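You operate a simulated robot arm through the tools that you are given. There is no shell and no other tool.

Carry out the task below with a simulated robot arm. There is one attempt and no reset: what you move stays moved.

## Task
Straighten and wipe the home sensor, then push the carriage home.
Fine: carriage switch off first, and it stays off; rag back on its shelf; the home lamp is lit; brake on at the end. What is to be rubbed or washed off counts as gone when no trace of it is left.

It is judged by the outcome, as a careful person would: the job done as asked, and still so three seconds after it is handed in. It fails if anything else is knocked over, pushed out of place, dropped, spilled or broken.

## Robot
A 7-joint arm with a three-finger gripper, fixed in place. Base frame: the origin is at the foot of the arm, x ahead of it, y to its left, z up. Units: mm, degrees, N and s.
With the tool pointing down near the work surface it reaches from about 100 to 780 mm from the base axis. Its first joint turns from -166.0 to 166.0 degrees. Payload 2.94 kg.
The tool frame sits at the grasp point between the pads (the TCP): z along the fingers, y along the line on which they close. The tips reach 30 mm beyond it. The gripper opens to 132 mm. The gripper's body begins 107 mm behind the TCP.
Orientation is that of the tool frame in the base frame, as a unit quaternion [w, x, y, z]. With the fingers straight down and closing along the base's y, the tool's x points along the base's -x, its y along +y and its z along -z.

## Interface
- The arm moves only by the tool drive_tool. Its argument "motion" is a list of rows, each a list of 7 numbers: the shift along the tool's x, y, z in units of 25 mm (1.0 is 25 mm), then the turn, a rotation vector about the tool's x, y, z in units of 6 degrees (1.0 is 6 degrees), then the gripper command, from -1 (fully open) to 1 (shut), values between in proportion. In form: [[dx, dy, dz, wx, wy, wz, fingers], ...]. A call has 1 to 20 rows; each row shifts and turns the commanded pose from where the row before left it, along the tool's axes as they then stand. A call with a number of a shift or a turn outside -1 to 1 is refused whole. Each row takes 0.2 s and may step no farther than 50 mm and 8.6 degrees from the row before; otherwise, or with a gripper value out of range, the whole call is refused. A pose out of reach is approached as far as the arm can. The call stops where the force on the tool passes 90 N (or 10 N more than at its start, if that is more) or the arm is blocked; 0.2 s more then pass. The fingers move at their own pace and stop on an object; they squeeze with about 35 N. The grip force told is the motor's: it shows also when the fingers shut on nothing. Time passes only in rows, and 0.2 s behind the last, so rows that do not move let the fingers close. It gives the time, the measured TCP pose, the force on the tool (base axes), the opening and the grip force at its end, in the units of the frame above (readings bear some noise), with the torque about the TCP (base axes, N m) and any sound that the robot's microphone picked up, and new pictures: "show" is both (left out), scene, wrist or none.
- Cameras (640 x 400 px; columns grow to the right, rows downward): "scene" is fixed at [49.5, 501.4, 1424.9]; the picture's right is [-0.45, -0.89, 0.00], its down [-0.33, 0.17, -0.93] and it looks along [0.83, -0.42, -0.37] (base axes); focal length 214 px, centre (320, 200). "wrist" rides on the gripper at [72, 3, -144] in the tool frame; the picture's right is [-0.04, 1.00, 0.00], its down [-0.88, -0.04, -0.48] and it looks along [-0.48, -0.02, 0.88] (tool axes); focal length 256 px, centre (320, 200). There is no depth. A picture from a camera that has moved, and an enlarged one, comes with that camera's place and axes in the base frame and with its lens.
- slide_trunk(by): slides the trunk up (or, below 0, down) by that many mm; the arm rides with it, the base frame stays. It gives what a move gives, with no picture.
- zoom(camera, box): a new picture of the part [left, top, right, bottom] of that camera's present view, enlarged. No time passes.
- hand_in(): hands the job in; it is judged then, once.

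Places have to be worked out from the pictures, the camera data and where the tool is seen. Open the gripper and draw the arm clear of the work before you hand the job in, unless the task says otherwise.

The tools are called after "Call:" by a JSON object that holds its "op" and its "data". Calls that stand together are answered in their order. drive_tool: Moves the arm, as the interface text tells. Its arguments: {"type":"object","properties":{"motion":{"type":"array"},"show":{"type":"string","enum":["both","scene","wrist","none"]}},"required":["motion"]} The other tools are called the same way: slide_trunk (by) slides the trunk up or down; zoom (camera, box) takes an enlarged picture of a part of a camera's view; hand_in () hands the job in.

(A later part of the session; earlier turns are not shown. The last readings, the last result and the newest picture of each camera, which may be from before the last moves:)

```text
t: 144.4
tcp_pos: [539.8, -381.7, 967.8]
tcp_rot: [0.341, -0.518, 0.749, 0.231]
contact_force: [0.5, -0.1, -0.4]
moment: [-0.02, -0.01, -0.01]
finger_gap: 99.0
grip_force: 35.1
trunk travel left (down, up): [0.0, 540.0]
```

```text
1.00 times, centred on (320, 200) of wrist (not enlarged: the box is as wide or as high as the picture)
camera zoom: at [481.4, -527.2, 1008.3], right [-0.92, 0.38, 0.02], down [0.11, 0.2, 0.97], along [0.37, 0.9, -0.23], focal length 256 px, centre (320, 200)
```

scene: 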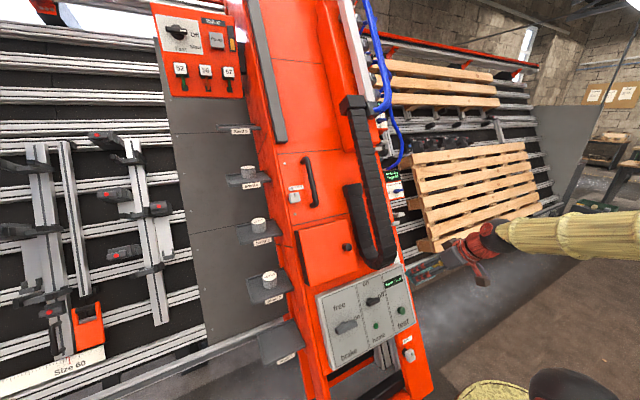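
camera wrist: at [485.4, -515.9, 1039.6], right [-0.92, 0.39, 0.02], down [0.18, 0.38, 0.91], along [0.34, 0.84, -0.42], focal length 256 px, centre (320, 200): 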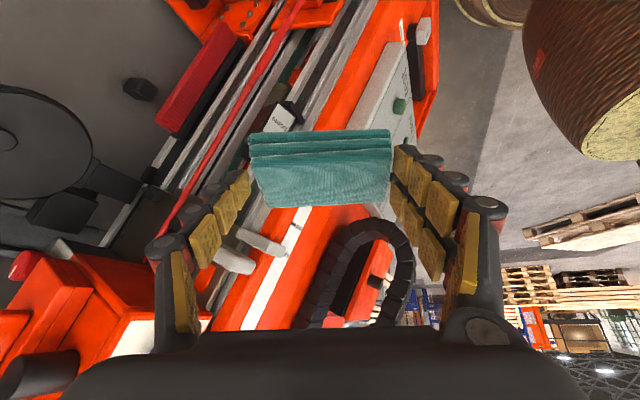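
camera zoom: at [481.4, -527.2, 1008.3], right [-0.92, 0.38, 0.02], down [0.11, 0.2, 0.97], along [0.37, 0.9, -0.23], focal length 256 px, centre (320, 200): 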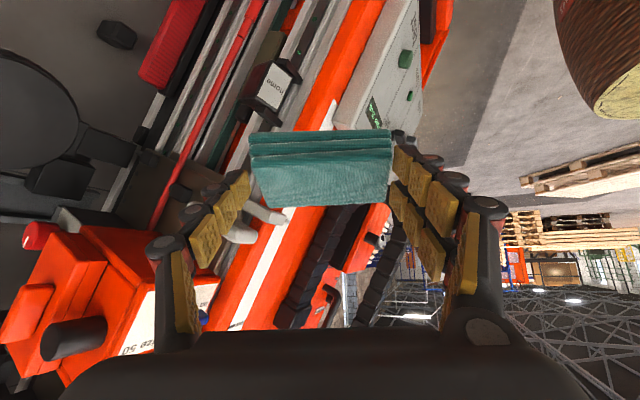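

Now the sensor is fully in view above the rag; I zoom on it.

Call:
{"op": "zoom", "data": {"camera": "wrist", "box": [220, 45, 320, 130]}}

```text
4.71 times, centred on (270, 88) of wrist
camera zoom: at [481.4, -527.2, 1008.3], right [-0.92, 0.38, 0.02], down [0.11, 0.2, 0.97], along [0.37, 0.9, -0.23], focal length 1205 px, centre (555, 729)
```

zoom: 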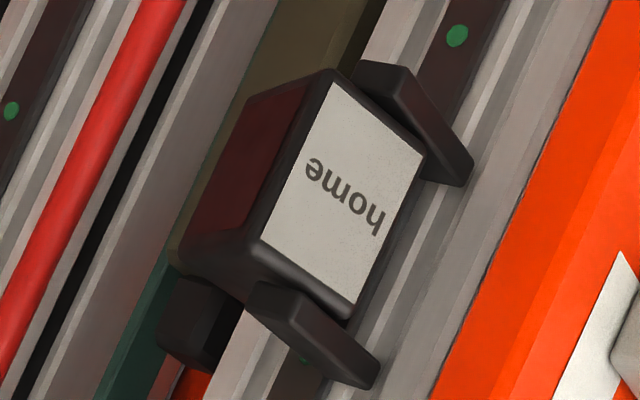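

The window is now a uniform dark red with no trace of the smear. I return to neutral with the rag.

Call:
{"op": "drive_tool", "data": {"motion": [[0, 0, 0, 0, 1, 0, 1], [0, 0, 0, 0, 1, 0, 1], [0, 0.6, -0.2, 0.59, 0.02, 0.81, 1], [0, 0.6, -0.2, 0.59, 0.02, 0.81, 1], [0, 0.6, -0.2, 0.59, 0.02, 0.81, 1], [0, 0.6, -0.2, 0.59, 0.02, 0.81, 1], [0, 0.6, -0.2, 0.59, 0.02, 0.81, 1], [0, 1, 0, 0, 0, 0, 1], [0, 1, 0, 0, 0, 0, 1], [0, 1, 0, 0, 0, 0, 1], [0, 1, 0, 0, 0, 0, 1], [0, 1, 0, 0, 0, 0, 1], [0, 1, 0, 0.552, 0.019, 0.758, 1], [0, 1, 0, 0.552, 0.019, 0.758, 1], [0, 1, 0, 0.552, 0.019, 0.758, 1], [0, 1, 0, 0.552, 0.019, 0.758, 1], [0, 1, 0, 0.552, 0.019, 0.758, 1], [0, 1, 0, 0.552, 0.019, 0.758, 1], [0, 1, 0, 0.552, 0.019, 0.758, 1]], "show": "none"}}

```text
t: 148.4
tcp_pos: [325.1, -98.6, 985.7]
tcp_rot: [0.308, 0.003, 0.952, -0.006]
contact_force: [0.8, 0.0, -0.7]
moment: [0.04, 0.04, 0.02]
finger_gap: 98.8
grip_force: 35.2
trunk travel left (down, up): [0.0, 540.0]
```

Call:
{"op": "drive_tool", "data": {"motion": [[0, 1, 0, 0, 0.95, 0, 1], [0, 1, 0, 0, 0.95, 0, 1], [-0.173, 0.98, 0.44, 0, 0, 0, 1], [-0.173, 0.98, 0.44, 0, 0, 0, 1], [-0.173, 0.98, 0.44, 0, 0, 0, 1], [-0.173, 0.98, 0.44, 0, 0, 0, 1], [-0.173, 0.98, 0.44, 0, 0, 0, 1], [-0.173, 0.98, 0.44, 0, 0, 0, 1], [-0.173, 0.98, 0.44, 0, 0, 0, 1], [-0.173, 0.98, 0.44, 0, 0, 0, 1], [-0.173, 0.98, 0.44, 0, 0, 0, 1], [-0.173, 0.98, 0.44, 0, 0, 0, 1], [-0.173, 0.98, 0.44, 0, 0, 0, 1], [-0.173, 0.98, 0.44, 0, 0, 0, 1], [-0.173, 0.98, 0.44, 0, 0, 0, 1], [-0.173, 0.98, 0.44, 0, 0, 0, 1], [-0.173, 0.98, 0.44, 0, 0, 0, 1], [-0.173, 0.98, 0.44, 0, 0, 0, 1], [-0.173, 0.98, 0.44, 0, 0, 0, 1]]}}

```text
t: 152.4
tcp_pos: [472.2, 366.2, 839.7]
tcp_rot: [0.21, 0.002, 0.978, -0.005]
contact_force: [0.7, -0.7, -0.8]
moment: [0.04, 0.0, 0.01]
finger_gap: 99.0
grip_force: 35.5
trunk travel left (down, up): [0.0, 540.0]
camera wrist: at [347.7, 370.0, 941.1], right [0.05, 1.0, 0.01], down [0.61, -0.04, 0.8], along [0.79, -0.03, -0.61], focal length 256 px, centre (320, 200)
```

scene: 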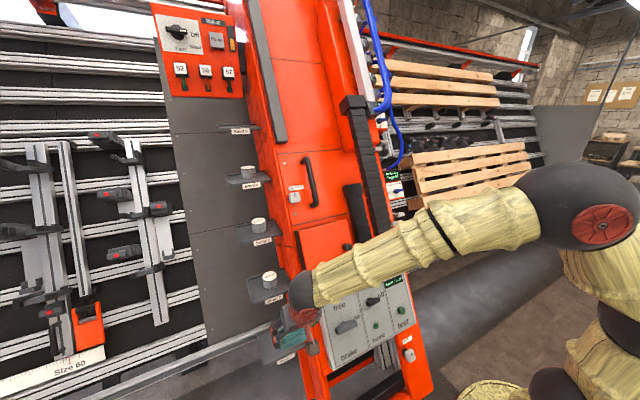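
wrist: 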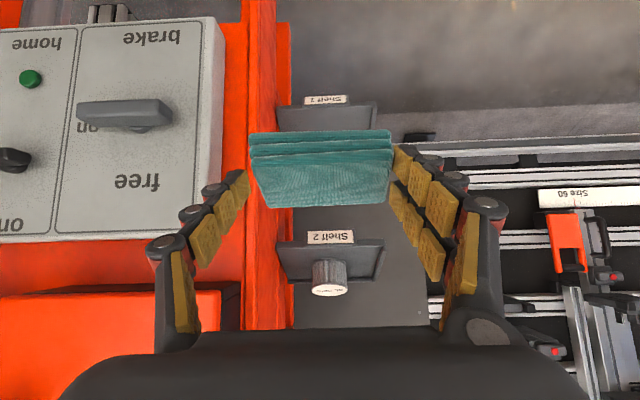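

I lower the rag back toward its place on Shelf 1 along the same approach line.

Call:
{"op": "drive_tool", "data": {"motion": [[-0.293, 0.01, 0.913, 0, 0, 0, 1], [-0.293, 0.01, 0.913, 0, 0, 0, 1], [-0.293, 0.01, 0.913, 0, 0, 0, 1], [-0.293, 0.01, 0.913, 0, 0, 0, 1], [-0.293, 0.01, 0.913, 0, 0, 0, 1], [-0.293, 0.01, 0.913, 0, 0, 0, 1], [-0.293, 0.01, 0.913, 0, 0, 0, 1], [-0.293, 0.01, 0.913, 0, 0, 0, 1], [0, 0, 0.73, 0, 0, 0, 1], [0, 0, 0.73, 0, 0, 0, 1], [0, 0, 0.73, 0, 0, 0, 1], [0, 0, 0.5, 0, 0, 0, 1], [0, 0, 0.5, 0, 0, 0, 1]]}}

Call:
{"op": "zoom", "data": {"camera": "wrist", "box": [180, 60, 460, 240]}}

```text
t: 155.2
tcp_pos: [633.9, 365.8, 625.0]
tcp_rot: [0.21, 0.002, 0.978, -0.005]
contact_force: [-0.3, -0.7, -0.3]
moment: [0.02, 0.01, -0.01]
finger_gap: 98.9
grip_force: 34.9
trunk travel left (down, up): [0.0, 540.0]
camera wrist: at [509.2, 369.4, 727.0], right [0.05, 1.0, 0.01], down [0.61, -0.03, 0.8], along [0.79, -0.03, -0.61], focal length 256 px, centre (320, 200)
```

scene: 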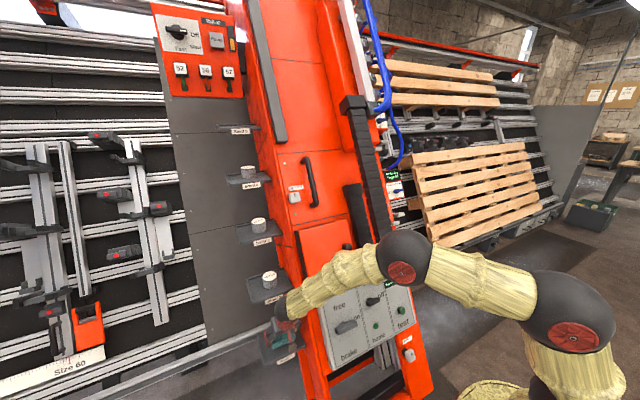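
wrist: 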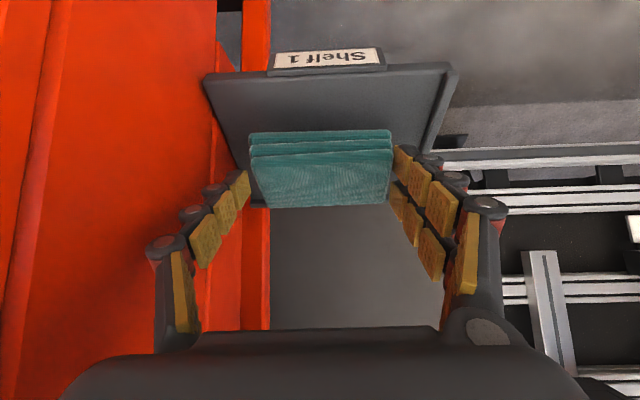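

```text
2.22 times, centred on (320, 150) of wrist
camera zoom: at [509.2, 369.4, 727.0], right [0.05, 1.0, 0.01], down [0.61, -0.03, 0.8], along [0.79, -0.03, -0.61], focal length 569 px, centre (320, 311)
```

zoom: 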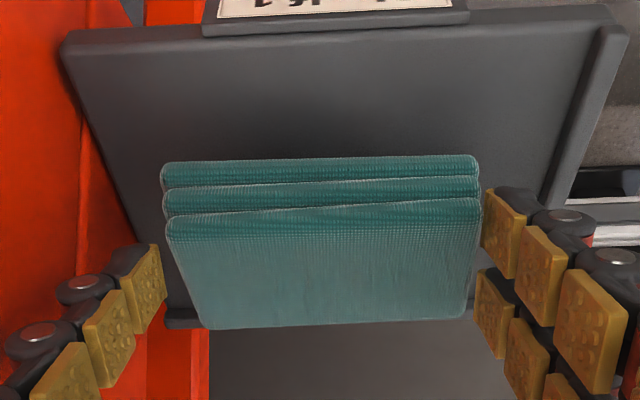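

Call:
{"op": "drive_tool", "data": {"motion": [[0, 0.03, 0.4, 0, 0, 0, 1], [0, 0.03, 0.3, 0, 0, 0, 1], [0, 0, 0.1, 0, 0, 0, 1], [0, 0, 0, 0, 0, 0, 1]], "show": "none"}}

```text
t: 156.2
tcp_pos: [643.0, 366.9, 607.2]
tcp_rot: [0.209, 0.003, 0.978, -0.006]
contact_force: [0.8, -0.1, 0.6]
moment: [0.02, 0.02, 0.0]
finger_gap: 98.8
grip_force: 34.7
trunk travel left (down, up): [0.0, 540.0]
```

Call:
{"op": "drive_tool", "data": {"motion": [[0, 0, 0.08, 0, 0, 0, 1], [0, 0, 0.06, 0, 0, 0, 1], [0, 0, 0, 0, 0, 0, 1]], "show": "wrist"}}

Call:
{"op": "zoom", "data": {"camera": "wrist", "box": [180, 60, 460, 240]}}

```text
t: 157.0
tcp_pos: [644.4, 366.8, 603.7]
tcp_rot: [0.212, 0.003, 0.977, -0.004]
contact_force: [-1.1, -0.8, 9.5]
moment: [-0.55, 0.06, -0.12]
finger_gap: 98.9
grip_force: 34.9
trunk travel left (down, up): [0.0, 540.0]
camera wrist: at [518.7, 370.7, 706.9], right [0.05, 1.0, 0.01], down [0.6, -0.04, 0.8], along [0.8, -0.03, -0.61], focal length 256 px, centre (320, 200)
```

wrist: 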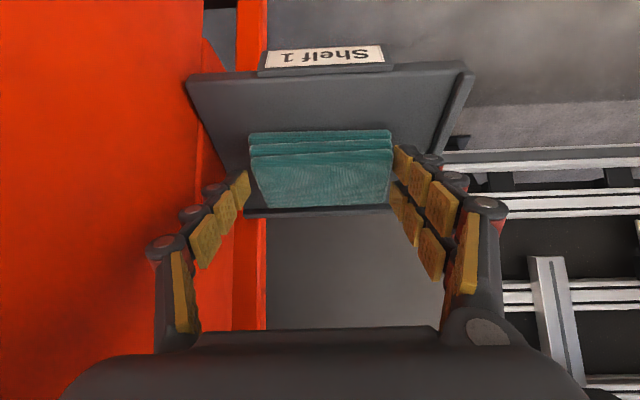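

```text
2.22 times, centred on (320, 150) of wrist
camera zoom: at [518.7, 370.7, 706.9], right [0.05, 1.0, 0.01], down [0.6, -0.04, 0.8], along [0.8, -0.03, -0.61], focal length 569 px, centre (320, 311)
```

zoom: 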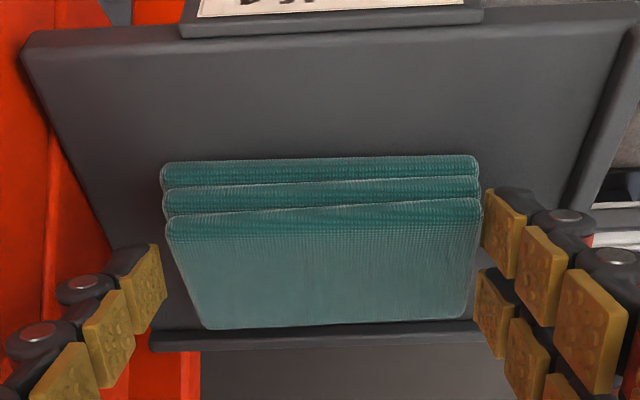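

The rag rests on the shelf (9.5 N upward). I open the fingers gently to release it and back out.

Call:
{"op": "drive_tool", "data": {"motion": [[0, 0, 0, 0, 0, 0, -0.6], [0, 0, 0, 0, 0, 0, -0.78], [0, 0, 0, 0, 0, 0, -0.78], [0, 0, -0.6, 0, 0, 0, -0.78], [0, 0, -0.8, 0, 0, 0, -0.78], [0, 0, -0.8, 0, 0, 0, -0.78]], "show": "wrist"}}

Call:
{"op": "zoom", "data": {"camera": "wrist", "box": [180, 60, 460, 240]}}

```text
t: 158.4
tcp_pos: [620.6, 367.6, 654.0]
tcp_rot: [0.209, 0.003, 0.978, -0.006]
contact_force: [0.0, 0.0, 1.0]
moment: [0.02, -0.02, 0.0]
finger_gap: 117.6
grip_force: 0.1
trunk travel left (down, up): [0.0, 540.0]
camera wrist: at [496.0, 370.7, 755.3], right [0.05, 1.0, 0.01], down [0.61, -0.04, 0.79], along [0.79, -0.03, -0.61], focal length 256 px, centre (320, 200)
```

wrist: 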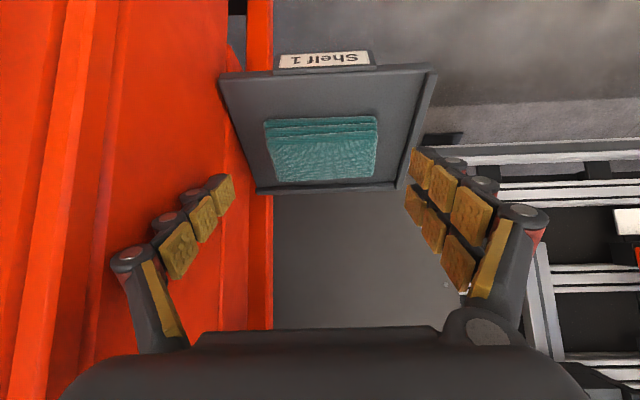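

```text
2.22 times, centred on (320, 150) of wrist
camera zoom: at [496.0, 370.7, 755.3], right [0.05, 1.0, 0.01], down [0.61, -0.04, 0.79], along [0.79, -0.03, -0.61], focal length 569 px, centre (320, 311)
```

zoom: 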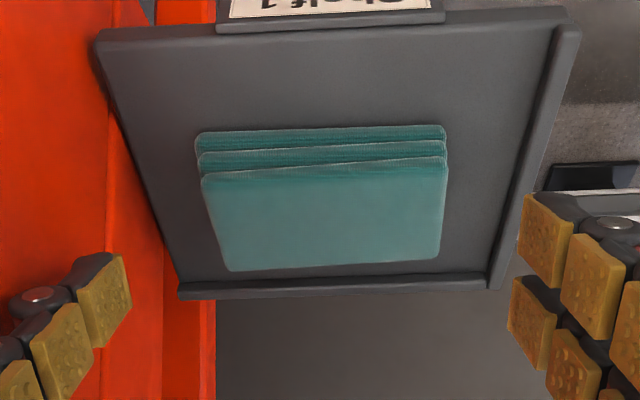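

The rag lies back on Shelf 1. Next the brake: I retreat and move in front of its lever (pivot about [514, 168, 708]).

Call:
{"op": "drive_tool", "data": {"motion": [[0.293, 0, -0.913, 0, 0, 0, -0.4], [0.293, 0, -0.913, 0, 0, 0, 0], [0.293, 0, -0.913, 0, 0, 0, 0.2], [0.293, 0, -0.913, 0, 0, 0, 0.2], [0.293, 0, -0.913, 0, 0, 0, 0.2], [0.293, 0, -0.913, 0, 0, 0, 0.2], [0.293, 0, -0.913, 0, 0, 0, 0.2], [0, -1, 0, 0, -0.975, 0, 0.2], [0, -1, 0, 0, -0.975, 0, 0.2], [0, -1, 0, 0, -0.975, 0, 0.2], [0, -1, 0, 0, -0.975, 0, 0.2], [0, -1, 0, 0, 0, 0, 0.2], [0, -1, 0, 0, 0, 0, 0.2], [0, -1, 0, 0, 0, 0, 0.2], [0, -0.95, 0, 0, 0, 0, 0.2]]}}

Call:
{"op": "zoom", "data": {"camera": "wrist", "box": [200, 0, 440, 180]}}

```text
t: 161.6
tcp_pos: [507.1, 169.8, 780.7]
tcp_rot: [0.404, 0.001, 0.915, -0.005]
contact_force: [-0.1, 0.5, -0.2]
moment: [-0.03, -0.03, 0.01]
finger_gap: 52.6
grip_force: 0.1
trunk travel left (down, up): [0.0, 540.0]
camera wrist: at [353.2, 173.6, 824.1], right [0.04, 1.0, 0.02], down [0.24, -0.03, 0.97], along [0.97, -0.03, -0.24], focal length 256 px, centre (320, 200)
```

scene: 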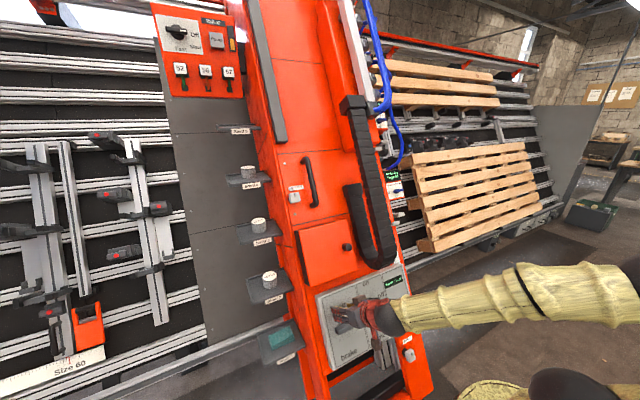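
wrist: 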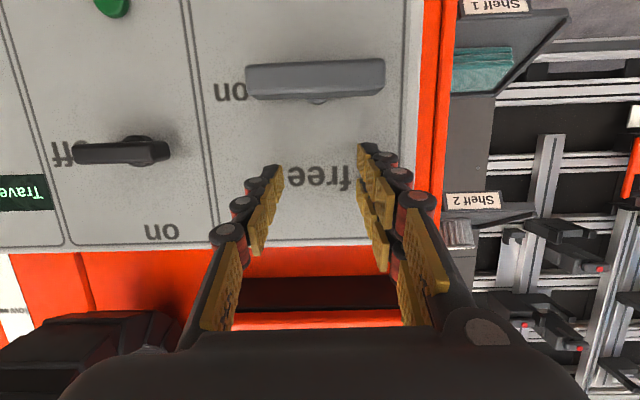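

```text
2.22 times, centred on (320, 90) of wrist
camera zoom: at [353.2, 173.6, 824.1], right [0.04, 1.0, 0.02], down [0.24, -0.03, 0.97], along [0.97, -0.03, -0.24], focal length 569 px, centre (320, 444)
```

zoom: 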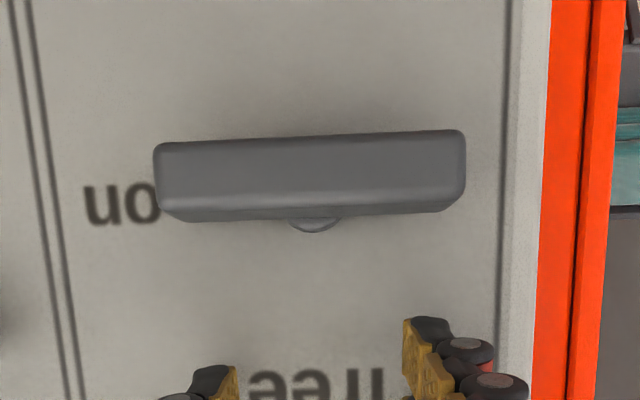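

The tips are a bit close to the panel, so I first back off 60 mm, roll the tool 90° to close across the brake bar, and line up in front of it.

Call:
{"op": "drive_tool", "data": {"motion": [[0, 0, -0.8, 0, 0, 0, 0.2], [0, 0, -0.8, 0, 0, 0, 0.2], [0, 0, -0.8, 0, 0, -1, 0.2], [0, 0, 0, 0, 0, -1, 0.2], [0, 0, 0, 0, 0, -1, 0.2], [0, 0, 0, 0, 0, -1, 0.2], [0, 0, 0, 0, 0, -1, 0.2], [0, 0, 0, 0, 0, -1, 0.2], [0, 0, 0, 0, 0, -1, 0.2], [0, 0, 0, 0, 0, -1, 0.2], [0, 0, 0, 0, 0, -1, 0.2], [0, 0, 0, 0, 0, -1, 0.2], [0, 0, 0, 0, 0, -1, 0.2], [0, 0, 0, 0, 0, -1, 0.2], [0, 0, 0, 0, 0, -1, 0.2], [0, 0, 0, 0, 0, -1, 0.2], [0, 0, 0, 0, 0, -1, 0.2], [0.02, 0.8, 0.2, 0, 0, 0, 0.2], [0.02, 0.8, 0.2, 0, 0, 0, 0.2], [0.02, 0.75, 0.2, 0, 0, 0, 0.2]]}}

Call:
{"op": "zoom", "data": {"camera": "scene", "box": [300, 260, 430, 370]}}

```text
t: 165.8
tcp_pos: [432.7, 169.9, 766.9]
tcp_rot: [0.282, -0.646, 0.647, -0.29]
contact_force: [0.8, -0.1, -0.7]
moment: [-0.04, -0.02, 0.0]
finger_gap: 52.7
grip_force: 0.1
trunk travel left (down, up): [0.0, 540.0]
camera wrist: at [325.0, 97.7, 862.7], right [-0.67, 0.04, -0.74], down [-0.32, 0.88, 0.34], along [0.67, 0.47, -0.58], focal length 256 px, centre (320, 200)
```

scene: 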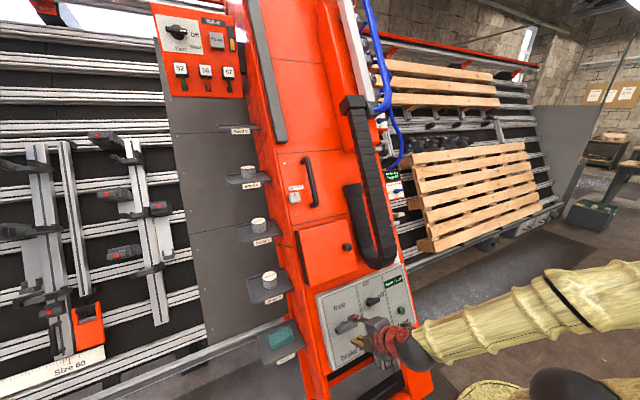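
wrist: 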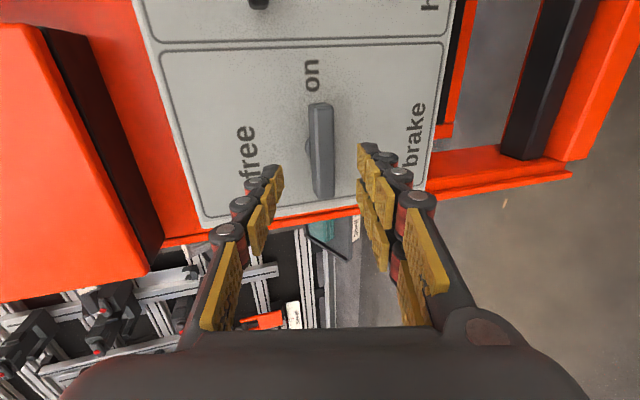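

```text
3.64 times, centred on (365, 315) of scene
camera zoom: at [49.5, 501.4, 1424.9], right [-0.45, -0.89, 0.0], down [-0.33, 0.17, -0.93], along [0.83, -0.42, -0.37], focal length 780 px, centre (156, -218)
```

zoom: 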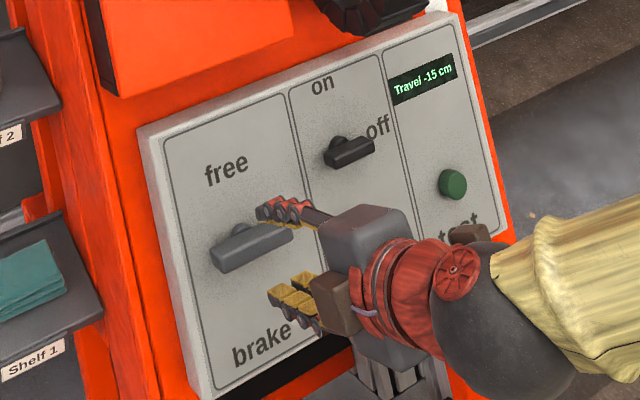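

The bar lies between the fingers. I advance 40 mm and check the alignment.

Call:
{"op": "drive_tool", "data": {"motion": [[0, 0, 0.8, 0, 0, 0, 0.2], [0, 0, 0.8, 0, 0, 0, 0.2], [0, 0, 0, 0, 0, 0, 0.2]], "show": "wrist"}}

Call:
{"op": "zoom", "data": {"camera": "wrist", "box": [220, 60, 420, 260]}}

Call:
{"op": "zoom", "data": {"camera": "scene", "box": [300, 260, 430, 370]}}

```text
t: 166.6
tcp_pos: [463.4, 169.5, 741.5]
tcp_rot: [0.282, -0.646, 0.648, -0.289]
contact_force: [0.4, -1.0, -0.9]
moment: [-0.01, 0.01, -0.01]
finger_gap: 52.8
grip_force: 0.0
trunk travel left (down, up): [0.0, 540.0]
camera wrist: at [354.9, 96.8, 835.5], right [-0.67, 0.04, -0.74], down [-0.32, 0.88, 0.34], along [0.67, 0.47, -0.58], focal length 256 px, centre (320, 200)
```

wrist: 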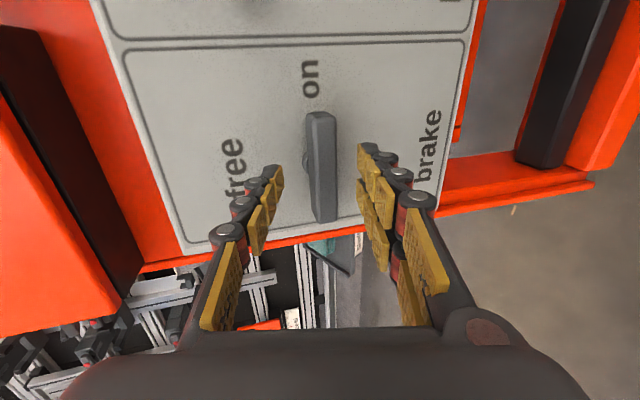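

```text
2.00 times, centred on (320, 160) of wrist
camera zoom: at [354.9, 96.8, 835.5], right [-0.67, 0.04, -0.74], down [-0.32, 0.88, 0.34], along [0.67, 0.47, -0.58], focal length 512 px, centre (320, 280)
```

zoom: 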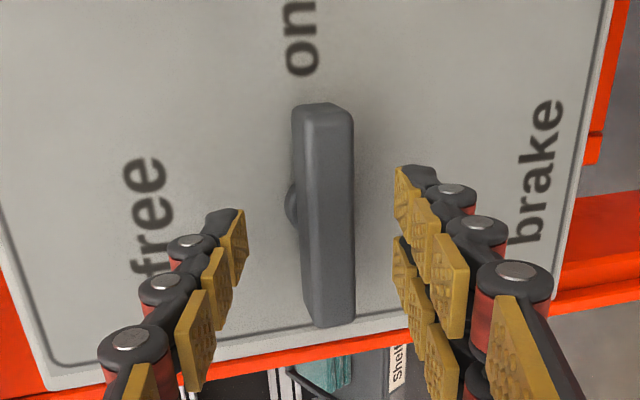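

```text
3.64 times, centred on (365, 315) of scene
camera zoom: at [49.5, 501.4, 1424.9], right [-0.45, -0.89, 0.0], down [-0.33, 0.17, -0.93], along [0.83, -0.42, -0.37], focal length 780 px, centre (156, -218)
```

zoom: 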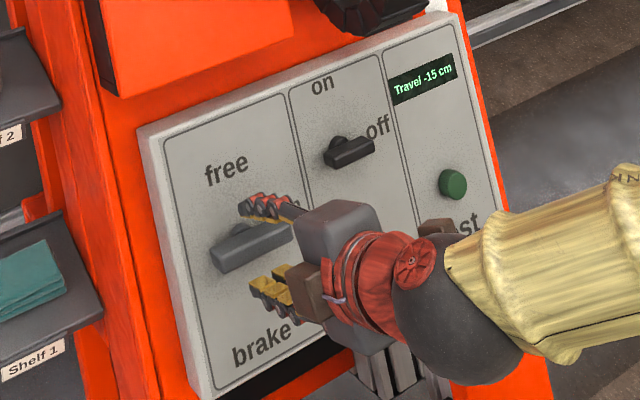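

Centred. I advance the last 20 mm and close on the brake bar.

Call:
{"op": "drive_tool", "data": {"motion": [[0, 0, 0.5, 0, 0, 0, 0.2], [0, 0, 0.3, 0, 0, 0, 0.2], [0, 0, 0, 0, 0, 0, 0.6], [0, 0, 0, 0, 0, 0, 1], [0, 0, 0, 0, 0, 0, 1], [0, 0, 0, 0, 0, 0, 1]], "show": "wrist"}}

```text
t: 168.0
tcp_pos: [477.9, 169.7, 724.4]
tcp_rot: [-0.281, 0.647, -0.647, 0.288]
contact_force: [-7.1, 1.6, -11.5]
moment: [0.51, -0.26, 0.01]
finger_gap: 22.5
grip_force: 30.5
trunk travel left (down, up): [0.0, 540.0]
camera wrist: at [368.7, 96.6, 820.9], right [-0.67, 0.04, -0.74], down [-0.32, 0.88, 0.34], along [0.67, 0.47, -0.58], focal length 256 px, centre (320, 200)
```

wrist: 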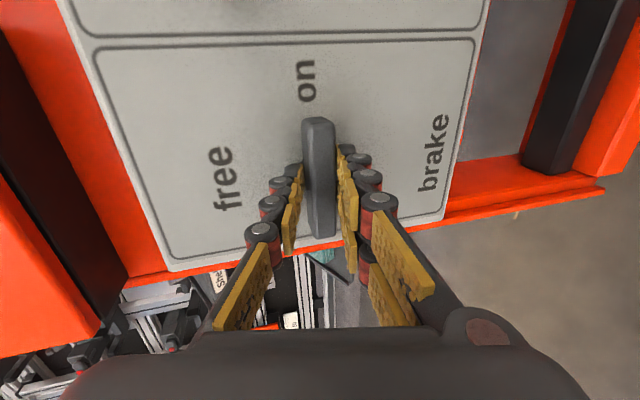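

Gripped (22.5 mm). I test turning it clockwise 12°.

Call:
{"op": "drive_tool", "data": {"motion": [[0, 0, 0, 0, 0, 0.7, 1], [0, 0, 0, 0, 0, 0.7, 1], [0, 0, 0, 0, 0, 0.7, 1], [0, 0, 0, 0, 0, 0, 1]], "show": "wrist"}}

Call:
{"op": "zoom", "data": {"camera": "scene", "box": [300, 260, 430, 370]}}

```text
t: 169.0
tcp_pos: [477.3, 168.2, 723.9]
tcp_rot: [0.311, -0.571, 0.715, -0.257]
contact_force: [-27.8, 0.7, -18.6]
moment: [0.13, -0.28, 0.42]
finger_gap: 22.3
grip_force: 45.1
trunk travel left (down, up): [0.0, 540.0]
camera wrist: at [357.4, 99.1, 809.4], right [-0.65, 0.26, -0.71], down [-0.19, 0.86, 0.48], along [0.73, 0.45, -0.51], focal length 256 px, centre (320, 200)
```

wrist: 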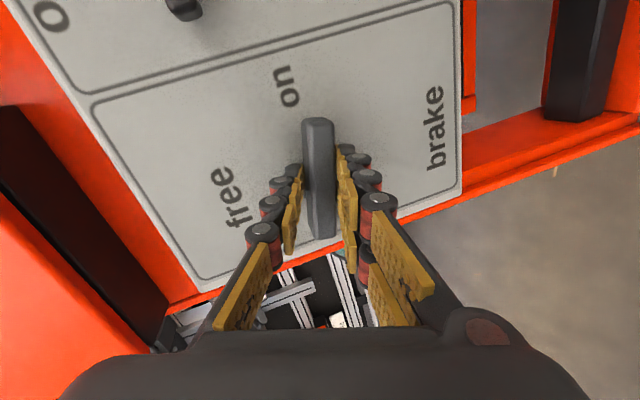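

```text
3.64 times, centred on (365, 315) of scene
camera zoom: at [49.5, 501.4, 1424.9], right [-0.45, -0.89, 0.0], down [-0.33, 0.17, -0.93], along [0.83, -0.42, -0.37], focal length 780 px, centre (156, -218)
```

zoom: 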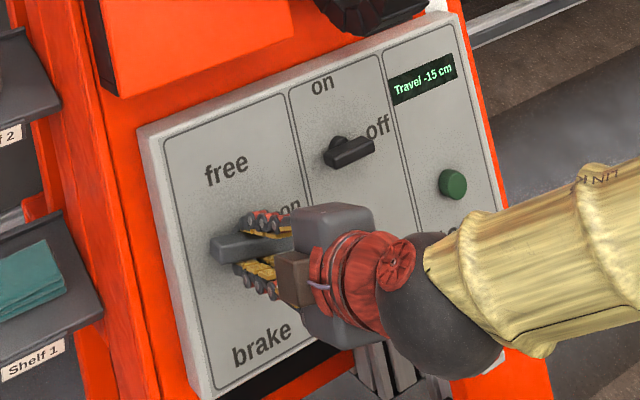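

It turns clockwise with the gripper. I continue in two steps toward vertical ("free").

Call:
{"op": "drive_tool", "data": {"motion": [[0, 0, 0, 0, 0, 1, 1], [0, 0, 0, 0, 0, 1, 1], [0, 0, 0, 0, 0, 1, 1], [0, 0, 0, 0, 0, 1, 1], [0, 0, 0, 0, 0, 1, 1], [0, 0, 0, 0, 0, 1, 1], [0, 0, 0, 0, 0, 1, 1]], "show": "wrist"}}

Call:
{"op": "zoom", "data": {"camera": "scene", "box": [300, 260, 430, 370]}}

```text
t: 170.6
tcp_pos: [477.3, 169.9, 725.0]
tcp_rot: [0.382, -0.278, 0.872, -0.127]
contact_force: [-34.6, 14.8, -20.8]
moment: [0.15, -0.4, 0.07]
finger_gap: 20.2
grip_force: 45.1
trunk travel left (down, up): [0.0, 540.0]
camera wrist: at [329.6, 130.6, 778.4], right [-0.36, 0.84, -0.41], down [0.15, 0.48, 0.86], along [0.92, 0.25, -0.3], focal length 256 px, centre (320, 200)
```

wrist: 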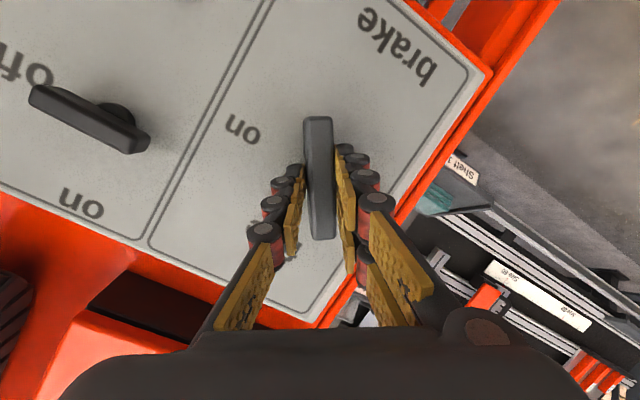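

```text
3.64 times, centred on (365, 315) of scene
camera zoom: at [49.5, 501.4, 1424.9], right [-0.45, -0.89, 0.0], down [-0.33, 0.17, -0.93], along [0.83, -0.42, -0.37], focal length 780 px, centre (156, -218)
```

zoom: 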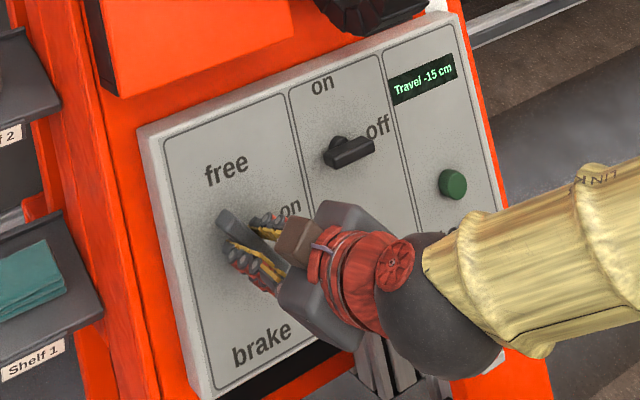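

Call:
{"op": "drive_tool", "data": {"motion": [[0, 0, -0.05, 0, 0, 1, 1], [0, 0, -0.05, 0, 0, 1, 1], [0, 0, 0, 0, 0, 1, 1], [0, 0, 0, 0, 0, 1, 1], [0, 0, 0, 0, 0, 1, 1], [0, 0, 0, 0, 0, 1, 1]], "show": "wrist"}}

Call:
{"op": "zoom", "data": {"camera": "scene", "box": [300, 260, 430, 370]}}

```text
t: 172.0
tcp_pos: [475.7, 168.7, 727.9]
tcp_rot: [0.404, 0.007, 0.915, -0.004]
contact_force: [-7.1, 1.2, -26.9]
moment: [-0.48, 0.82, 0.68]
finger_gap: 18.0
grip_force: 42.8
trunk travel left (down, up): [0.0, 540.0]
camera wrist: at [322.2, 172.6, 771.3], right [0.04, 1.0, 0.03], down [0.24, -0.04, 0.97], along [0.97, -0.04, -0.24], focal length 256 px, centre (320, 200)
```

wrist: 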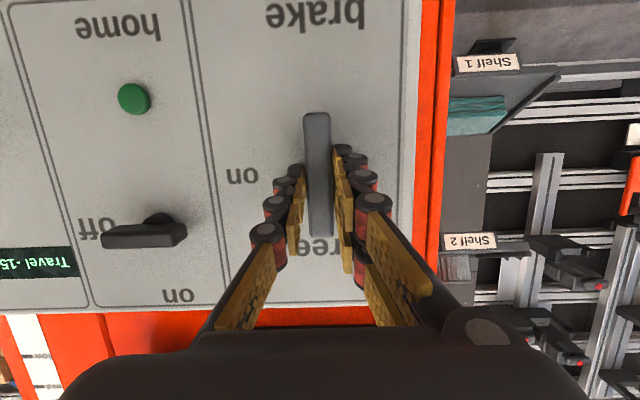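

```text
3.64 times, centred on (365, 315) of scene
camera zoom: at [49.5, 501.4, 1424.9], right [-0.45, -0.89, 0.0], down [-0.33, 0.17, -0.93], along [0.83, -0.42, -0.37], focal length 780 px, centre (156, -218)
```

zoom: 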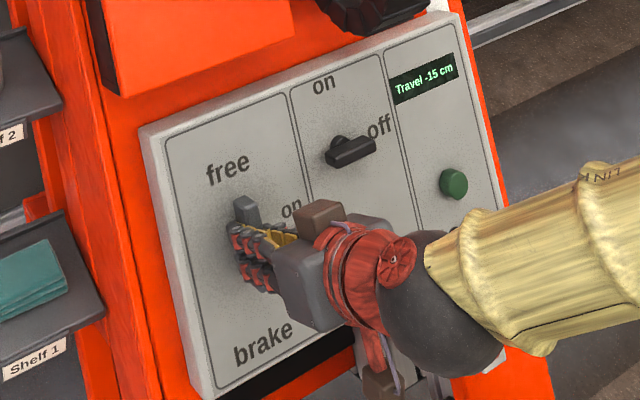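

The bar is vertical at "free" and the travel display still reads -15 cm, so the carriage holds its place. I nudge 3° more to be sure of the stop, then release and back off.

Call:
{"op": "drive_tool", "data": {"motion": [[0, 0, 0, 0, 0, 0.5, 1], [0, 0, 0, 0, 0, 0, 1], [0, 0, 0, 0, 0, 0, 0.4], [0, 0, 0, 0, 0, 0, 0.2], [0, 0, -0.8, 0, 0, 0, 0.2], [0, 0, -0.8, 0, 0, 0, 0.2], [0, 0, -0.8, 0, 0, 0, 0.2], [0, 0, -0.8, 0, 0, 0, 0.2]]}}

Call:
{"op": "zoom", "data": {"camera": "scene", "box": [300, 260, 430, 370]}}

```text
t: 173.8
tcp_pos: [418.7, 170.0, 783.3]
tcp_rot: [0.404, 0.03, 0.914, 0.008]
contact_force: [-0.2, -0.5, -0.9]
moment: [-0.02, -0.02, 0.01]
finger_gap: 52.8
grip_force: 0.0
trunk travel left (down, up): [0.0, 540.0]
camera wrist: at [263.5, 177.7, 827.1], right [0.08, 0.99, 0.07], down [0.24, -0.09, 0.97], along [0.97, -0.06, -0.24], focal length 256 px, centre (320, 200)
```

scene: 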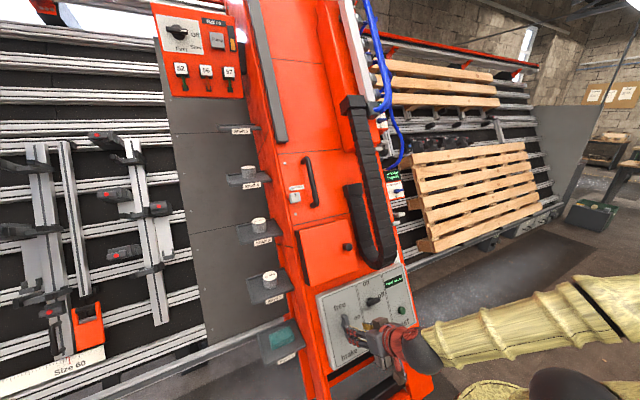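
wrist: 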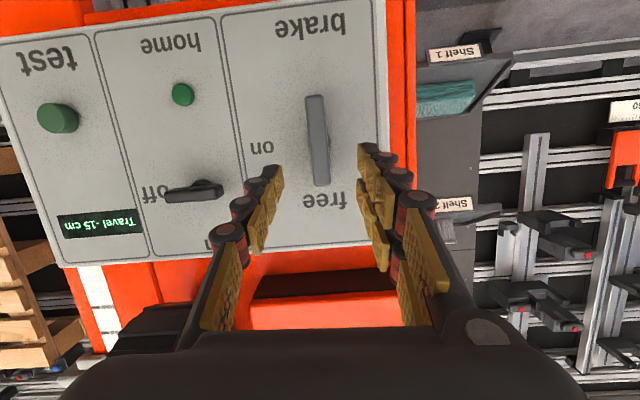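

```text
3.64 times, centred on (365, 315) of scene
camera zoom: at [49.5, 501.4, 1424.9], right [-0.45, -0.89, 0.0], down [-0.33, 0.17, -0.93], along [0.83, -0.42, -0.37], focal length 780 px, centre (156, -218)
```

zoom: 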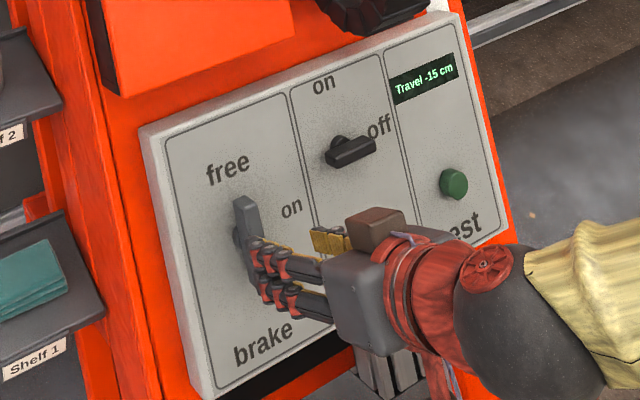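

The brake lever points to "free" and the carriage stays put (-15 cm). Now to straighten the sensor: I head to the right side, tool unrolled (closing along y), to grip the box square from the front.

Call:
{"op": "drive_tool", "data": {"motion": [[-0.1, -0.9, -0.6, 0, 0, -0.5, 0.2], [-0.1, -1, -0.6, 0, 0, 0, 0.2], [-0.1, -1, -0.6, 0, 0, 0, 0.2], [-0.1, -1, -0.5, 0, 0, 0, 0.2], [-0.1, -1, -0.4, 0, 0, 0, 0.2], [-0.1, -1, -0.3, 0, 0, 0, 0.2], [-0.1, -1, -0.2, 0, 0, 0, 0.2], [0, -1, 0, 0, 0, 0, 0.2], [0, -1, 0, 0, 0, 0, 0.2], [0, -1, 0, 0, 0, 0, 0.2]], "show": "scene"}}

```text
t: 176.0
tcp_pos: [366.6, -77.5, 848.4]
tcp_rot: [0.404, 0.007, 0.915, -0.003]
contact_force: [-0.2, 0.0, -0.3]
moment: [0.01, -0.01, -0.01]
finger_gap: 52.8
grip_force: 0.0
trunk travel left (down, up): [0.0, 540.0]
```

scene: 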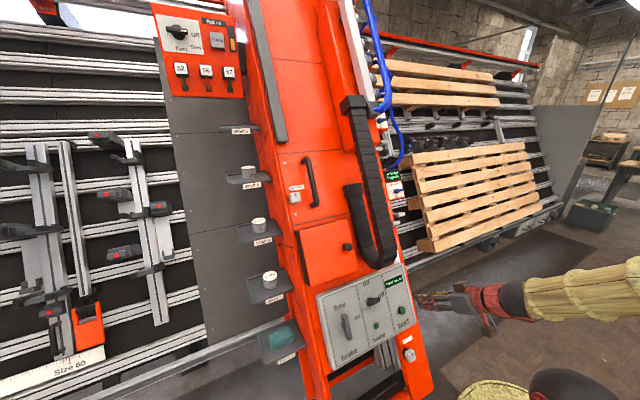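

Call:
{"op": "drive_tool", "data": {"motion": [[-0.49, -0.925, 0.454, 0, 0, 0, 0.2], [-0.49, -0.925, 0.454, 0, 0, 0, 0.2], [-0.49, -0.925, 0.454, 0, 0, 0, 0.2], [-0.49, -0.925, 0.454, 0, 0, 0, 0.2], [-0.49, -0.925, 0.454, 0, 0, 0, 0.2], [-0.49, -0.925, 0.454, 0, 0, 0, 0.2], [-0.49, -0.925, 0.454, 0, 0, 0, 0.2], [-0.49, -0.925, 0.454, 0, 0, 0, 0.2], [0, 0, 0, 0, -1, 0, 0.2], [0, 0, 0, 0, -1, 0, 0.2]]}}

Call:
{"op": "zoom", "data": {"camera": "wrist", "box": [200, 40, 440, 220]}}

```text
t: 178.2
tcp_pos: [496.0, -263.7, 860.0]
tcp_rot: [0.496, 0.005, 0.868, -0.004]
contact_force: [0.1, -0.1, -0.6]
moment: [-0.03, 0.01, 0.01]
finger_gap: 52.7
grip_force: 0.1
trunk travel left (down, up): [0.0, 540.0]
camera wrist: at [336.4, -260.1, 870.5], right [0.03, 1.0, 0.04], down [0.03, -0.04, 1.0], along [1.0, -0.03, -0.03], focal length 256 px, centre (320, 200)
```

scene: 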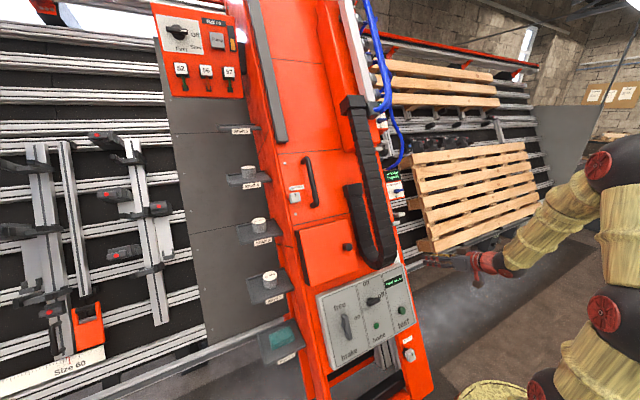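
wrist: 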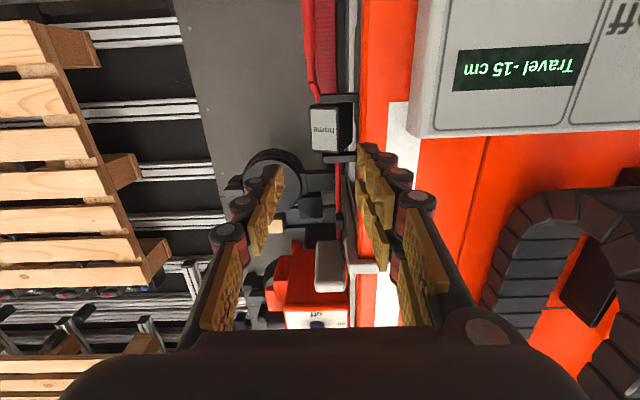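

```text
2.22 times, centred on (320, 130) of wrist
camera zoom: at [336.4, -260.1, 870.5], right [0.03, 1.0, 0.04], down [0.03, -0.04, 1.0], along [1.0, -0.03, -0.03], focal length 569 px, centre (320, 356)
```

zoom: 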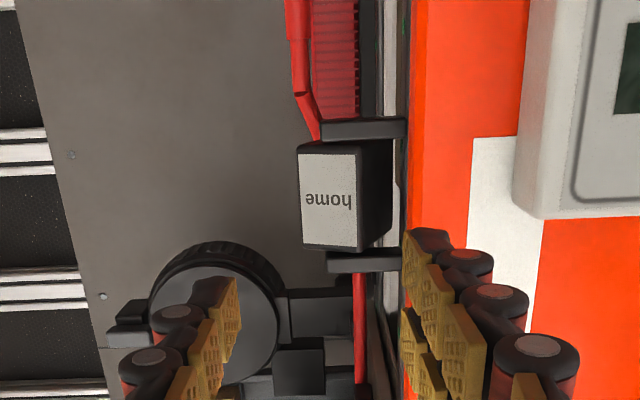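

Reachable, and I see the box turned between its lugs with a 24 mm gap to the column edge (y -246 to -222). I align (u +6 mm, y +1.7 mm, gap 50 mm) and advance 115 mm.

Call:
{"op": "drive_tool", "data": {"motion": [[-0.24, 0.07, 0.6, 0, 0, 0, 0.24], [0, 0, 1, 0, 0, 0, 0.24], [0, 0, 1, 0, 0, 0, 0.24], [0, 0, 1, 0, 0, 0, 0.24], [0, 0, 1, 0, 0, 0, 0.24], [0, 0, 0, 0, 0, 0, 0.24]], "show": "wrist"}}

Call:
{"op": "zoom", "data": {"camera": "wrist", "box": [220, 60, 420, 260]}}

```text
t: 179.6
tcp_pos: [599.4, -263.4, 806.5]
tcp_rot: [0.497, 0.005, 0.867, -0.003]
contact_force: [0.4, -0.2, 0.3]
moment: [0.01, 0.0, -0.01]
finger_gap: 50.2
grip_force: 0.1
trunk travel left (down, up): [0.0, 540.0]
camera wrist: at [439.0, -259.0, 817.0], right [0.04, 1.0, 0.04], down [0.03, -0.04, 1.0], along [1.0, -0.03, -0.03], focal length 256 px, centre (320, 200)
```

wrist: 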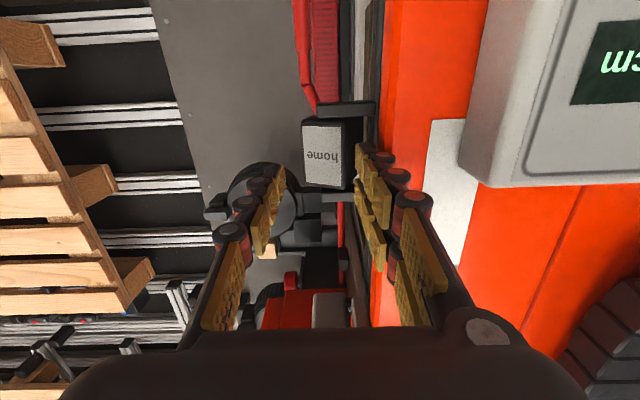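

```text
2.00 times, centred on (320, 160) of wrist
camera zoom: at [439.0, -259.0, 817.0], right [0.04, 1.0, 0.04], down [0.03, -0.04, 1.0], along [1.0, -0.03, -0.03], focal length 512 px, centre (320, 280)
```

zoom: 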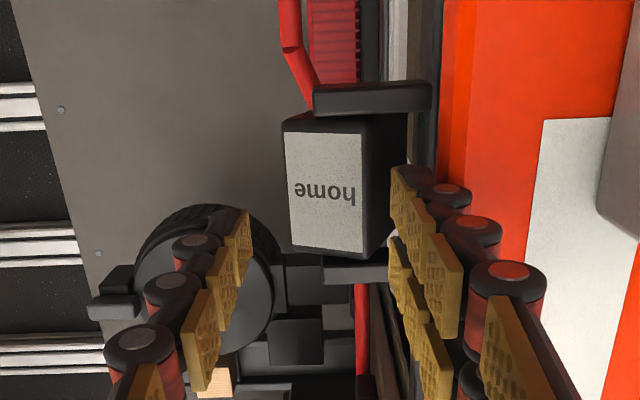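

Clearances look right on both sides (about 6–8 mm). I advance 35 mm so the fingers straddle the box.

Call:
{"op": "drive_tool", "data": {"motion": [[0, 0, 0.5, 0, 0, 0, 0.24], [0, 0, 0.5, 0, 0, 0, 0.24], [0, 0, 0.4, 0, 0, 0, 0.24], [0, 0, 0, 0, 0, 0, 0.24]], "show": "wrist"}}

Call:
{"op": "zoom", "data": {"camera": "wrist", "box": [220, 60, 420, 260]}}

```text
t: 180.6
tcp_pos: [629.2, -264.3, 788.5]
tcp_rot: [0.497, 0.006, 0.868, -0.004]
contact_force: [0.4, -0.1, -0.2]
moment: [0.02, 0.01, 0.03]
finger_gap: 50.2
grip_force: 0.0
trunk travel left (down, up): [0.0, 540.0]
camera wrist: at [469.2, -259.7, 799.5], right [0.03, 1.0, 0.04], down [0.03, -0.04, 1.0], along [1.0, -0.03, -0.03], focal length 256 px, centre (320, 200)
```

wrist: 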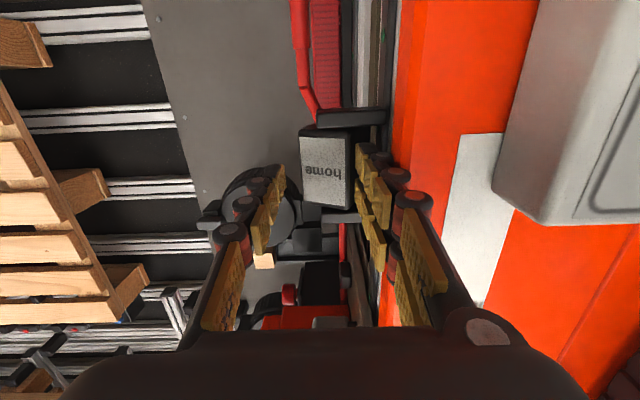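

```text
2.00 times, centred on (320, 160) of wrist
camera zoom: at [469.2, -259.7, 799.5], right [0.03, 1.0, 0.04], down [0.03, -0.04, 1.0], along [1.0, -0.03, -0.03], focal length 512 px, centre (320, 280)
```

zoom: 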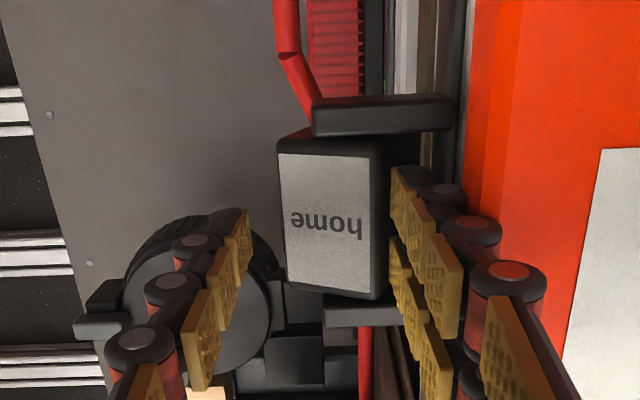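

No contact yet; tips are just past the label plane. I go 12 mm deeper.

Call:
{"op": "drive_tool", "data": {"motion": [[0, 0.03, 0.25, 0, 0, 0, 0.24], [0, 0.03, 0.25, 0, 0, 0, 0.24], [0, 0, 0, 0, 0, 0, 0.24]], "show": "wrist"}}

Call:
{"op": "zoom", "data": {"camera": "wrist", "box": [220, 60, 420, 260]}}

```text
t: 181.4
tcp_pos: [640.0, -262.5, 782.6]
tcp_rot: [0.497, 0.006, 0.867, -0.003]
contact_force: [-0.9, 1.3, -0.3]
moment: [-0.04, 0.02, 0.01]
finger_gap: 50.7
grip_force: 0.2
trunk travel left (down, up): [0.0, 540.0]
camera wrist: at [479.5, -258.6, 793.2], right [0.04, 1.0, 0.04], down [0.03, -0.04, 1.0], along [1.0, -0.03, -0.03], focal length 256 px, centre (320, 200)
```

wrist: 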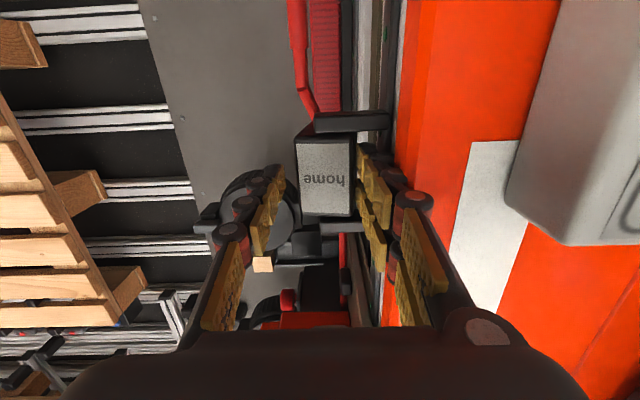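

```text
2.00 times, centred on (320, 160) of wrist
camera zoom: at [479.5, -258.6, 793.2], right [0.04, 1.0, 0.04], down [0.03, -0.04, 1.0], along [1.0, -0.03, -0.03], focal length 512 px, centre (320, 280)
```

zoom: 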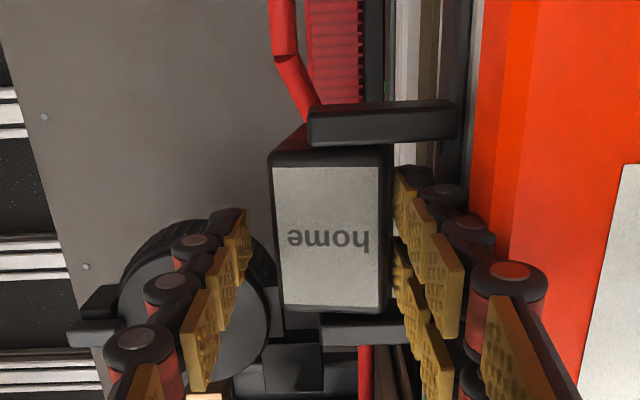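

The finger tip has already swung the box nearly straight with little force. I go 10 mm deeper and close the pads on it to square it up.

Call:
{"op": "drive_tool", "data": {"motion": [[0, 0, 0.2, 0, 0, 0, 0.24], [0, 0, 0.2, 0, 0, 0, 0.24], [0, 0, 0, 0, 0, 0, 0.35], [0, 0, 0, 0, 0, 0, 0.42], [0, 0, 0, 0, 0, 0, 0.45], [0, 0, 0, 0, 0, 0, 0.45]], "show": "wrist"}}

Call:
{"op": "zoom", "data": {"camera": "wrist", "box": [220, 60, 420, 260]}}

```text
t: 182.8
tcp_pos: [648.9, -261.3, 777.3]
tcp_rot: [0.498, 0.004, 0.867, -0.003]
contact_force: [2.7, 12.7, 0.7]
moment: [0.01, -0.1, 0.3]
finger_gap: 44.4
grip_force: 6.1
trunk travel left (down, up): [0.0, 540.0]
camera wrist: at [488.4, -257.2, 788.1], right [0.03, 1.0, 0.04], down [0.03, -0.04, 1.0], along [1.0, -0.03, -0.03], focal length 256 px, centre (320, 200)
```

wrist: 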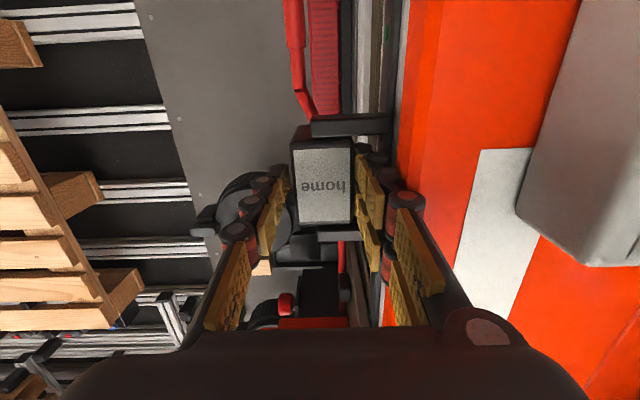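

```text
2.00 times, centred on (320, 160) of wrist
camera zoom: at [488.4, -257.2, 788.1], right [0.03, 1.0, 0.04], down [0.03, -0.04, 1.0], along [1.0, -0.03, -0.03], focal length 512 px, centre (320, 280)
```

zoom: 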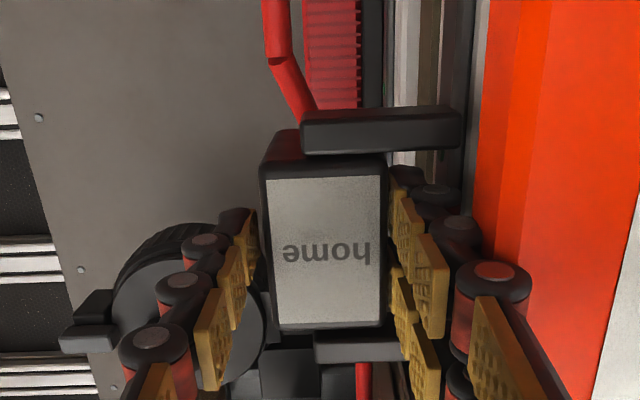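

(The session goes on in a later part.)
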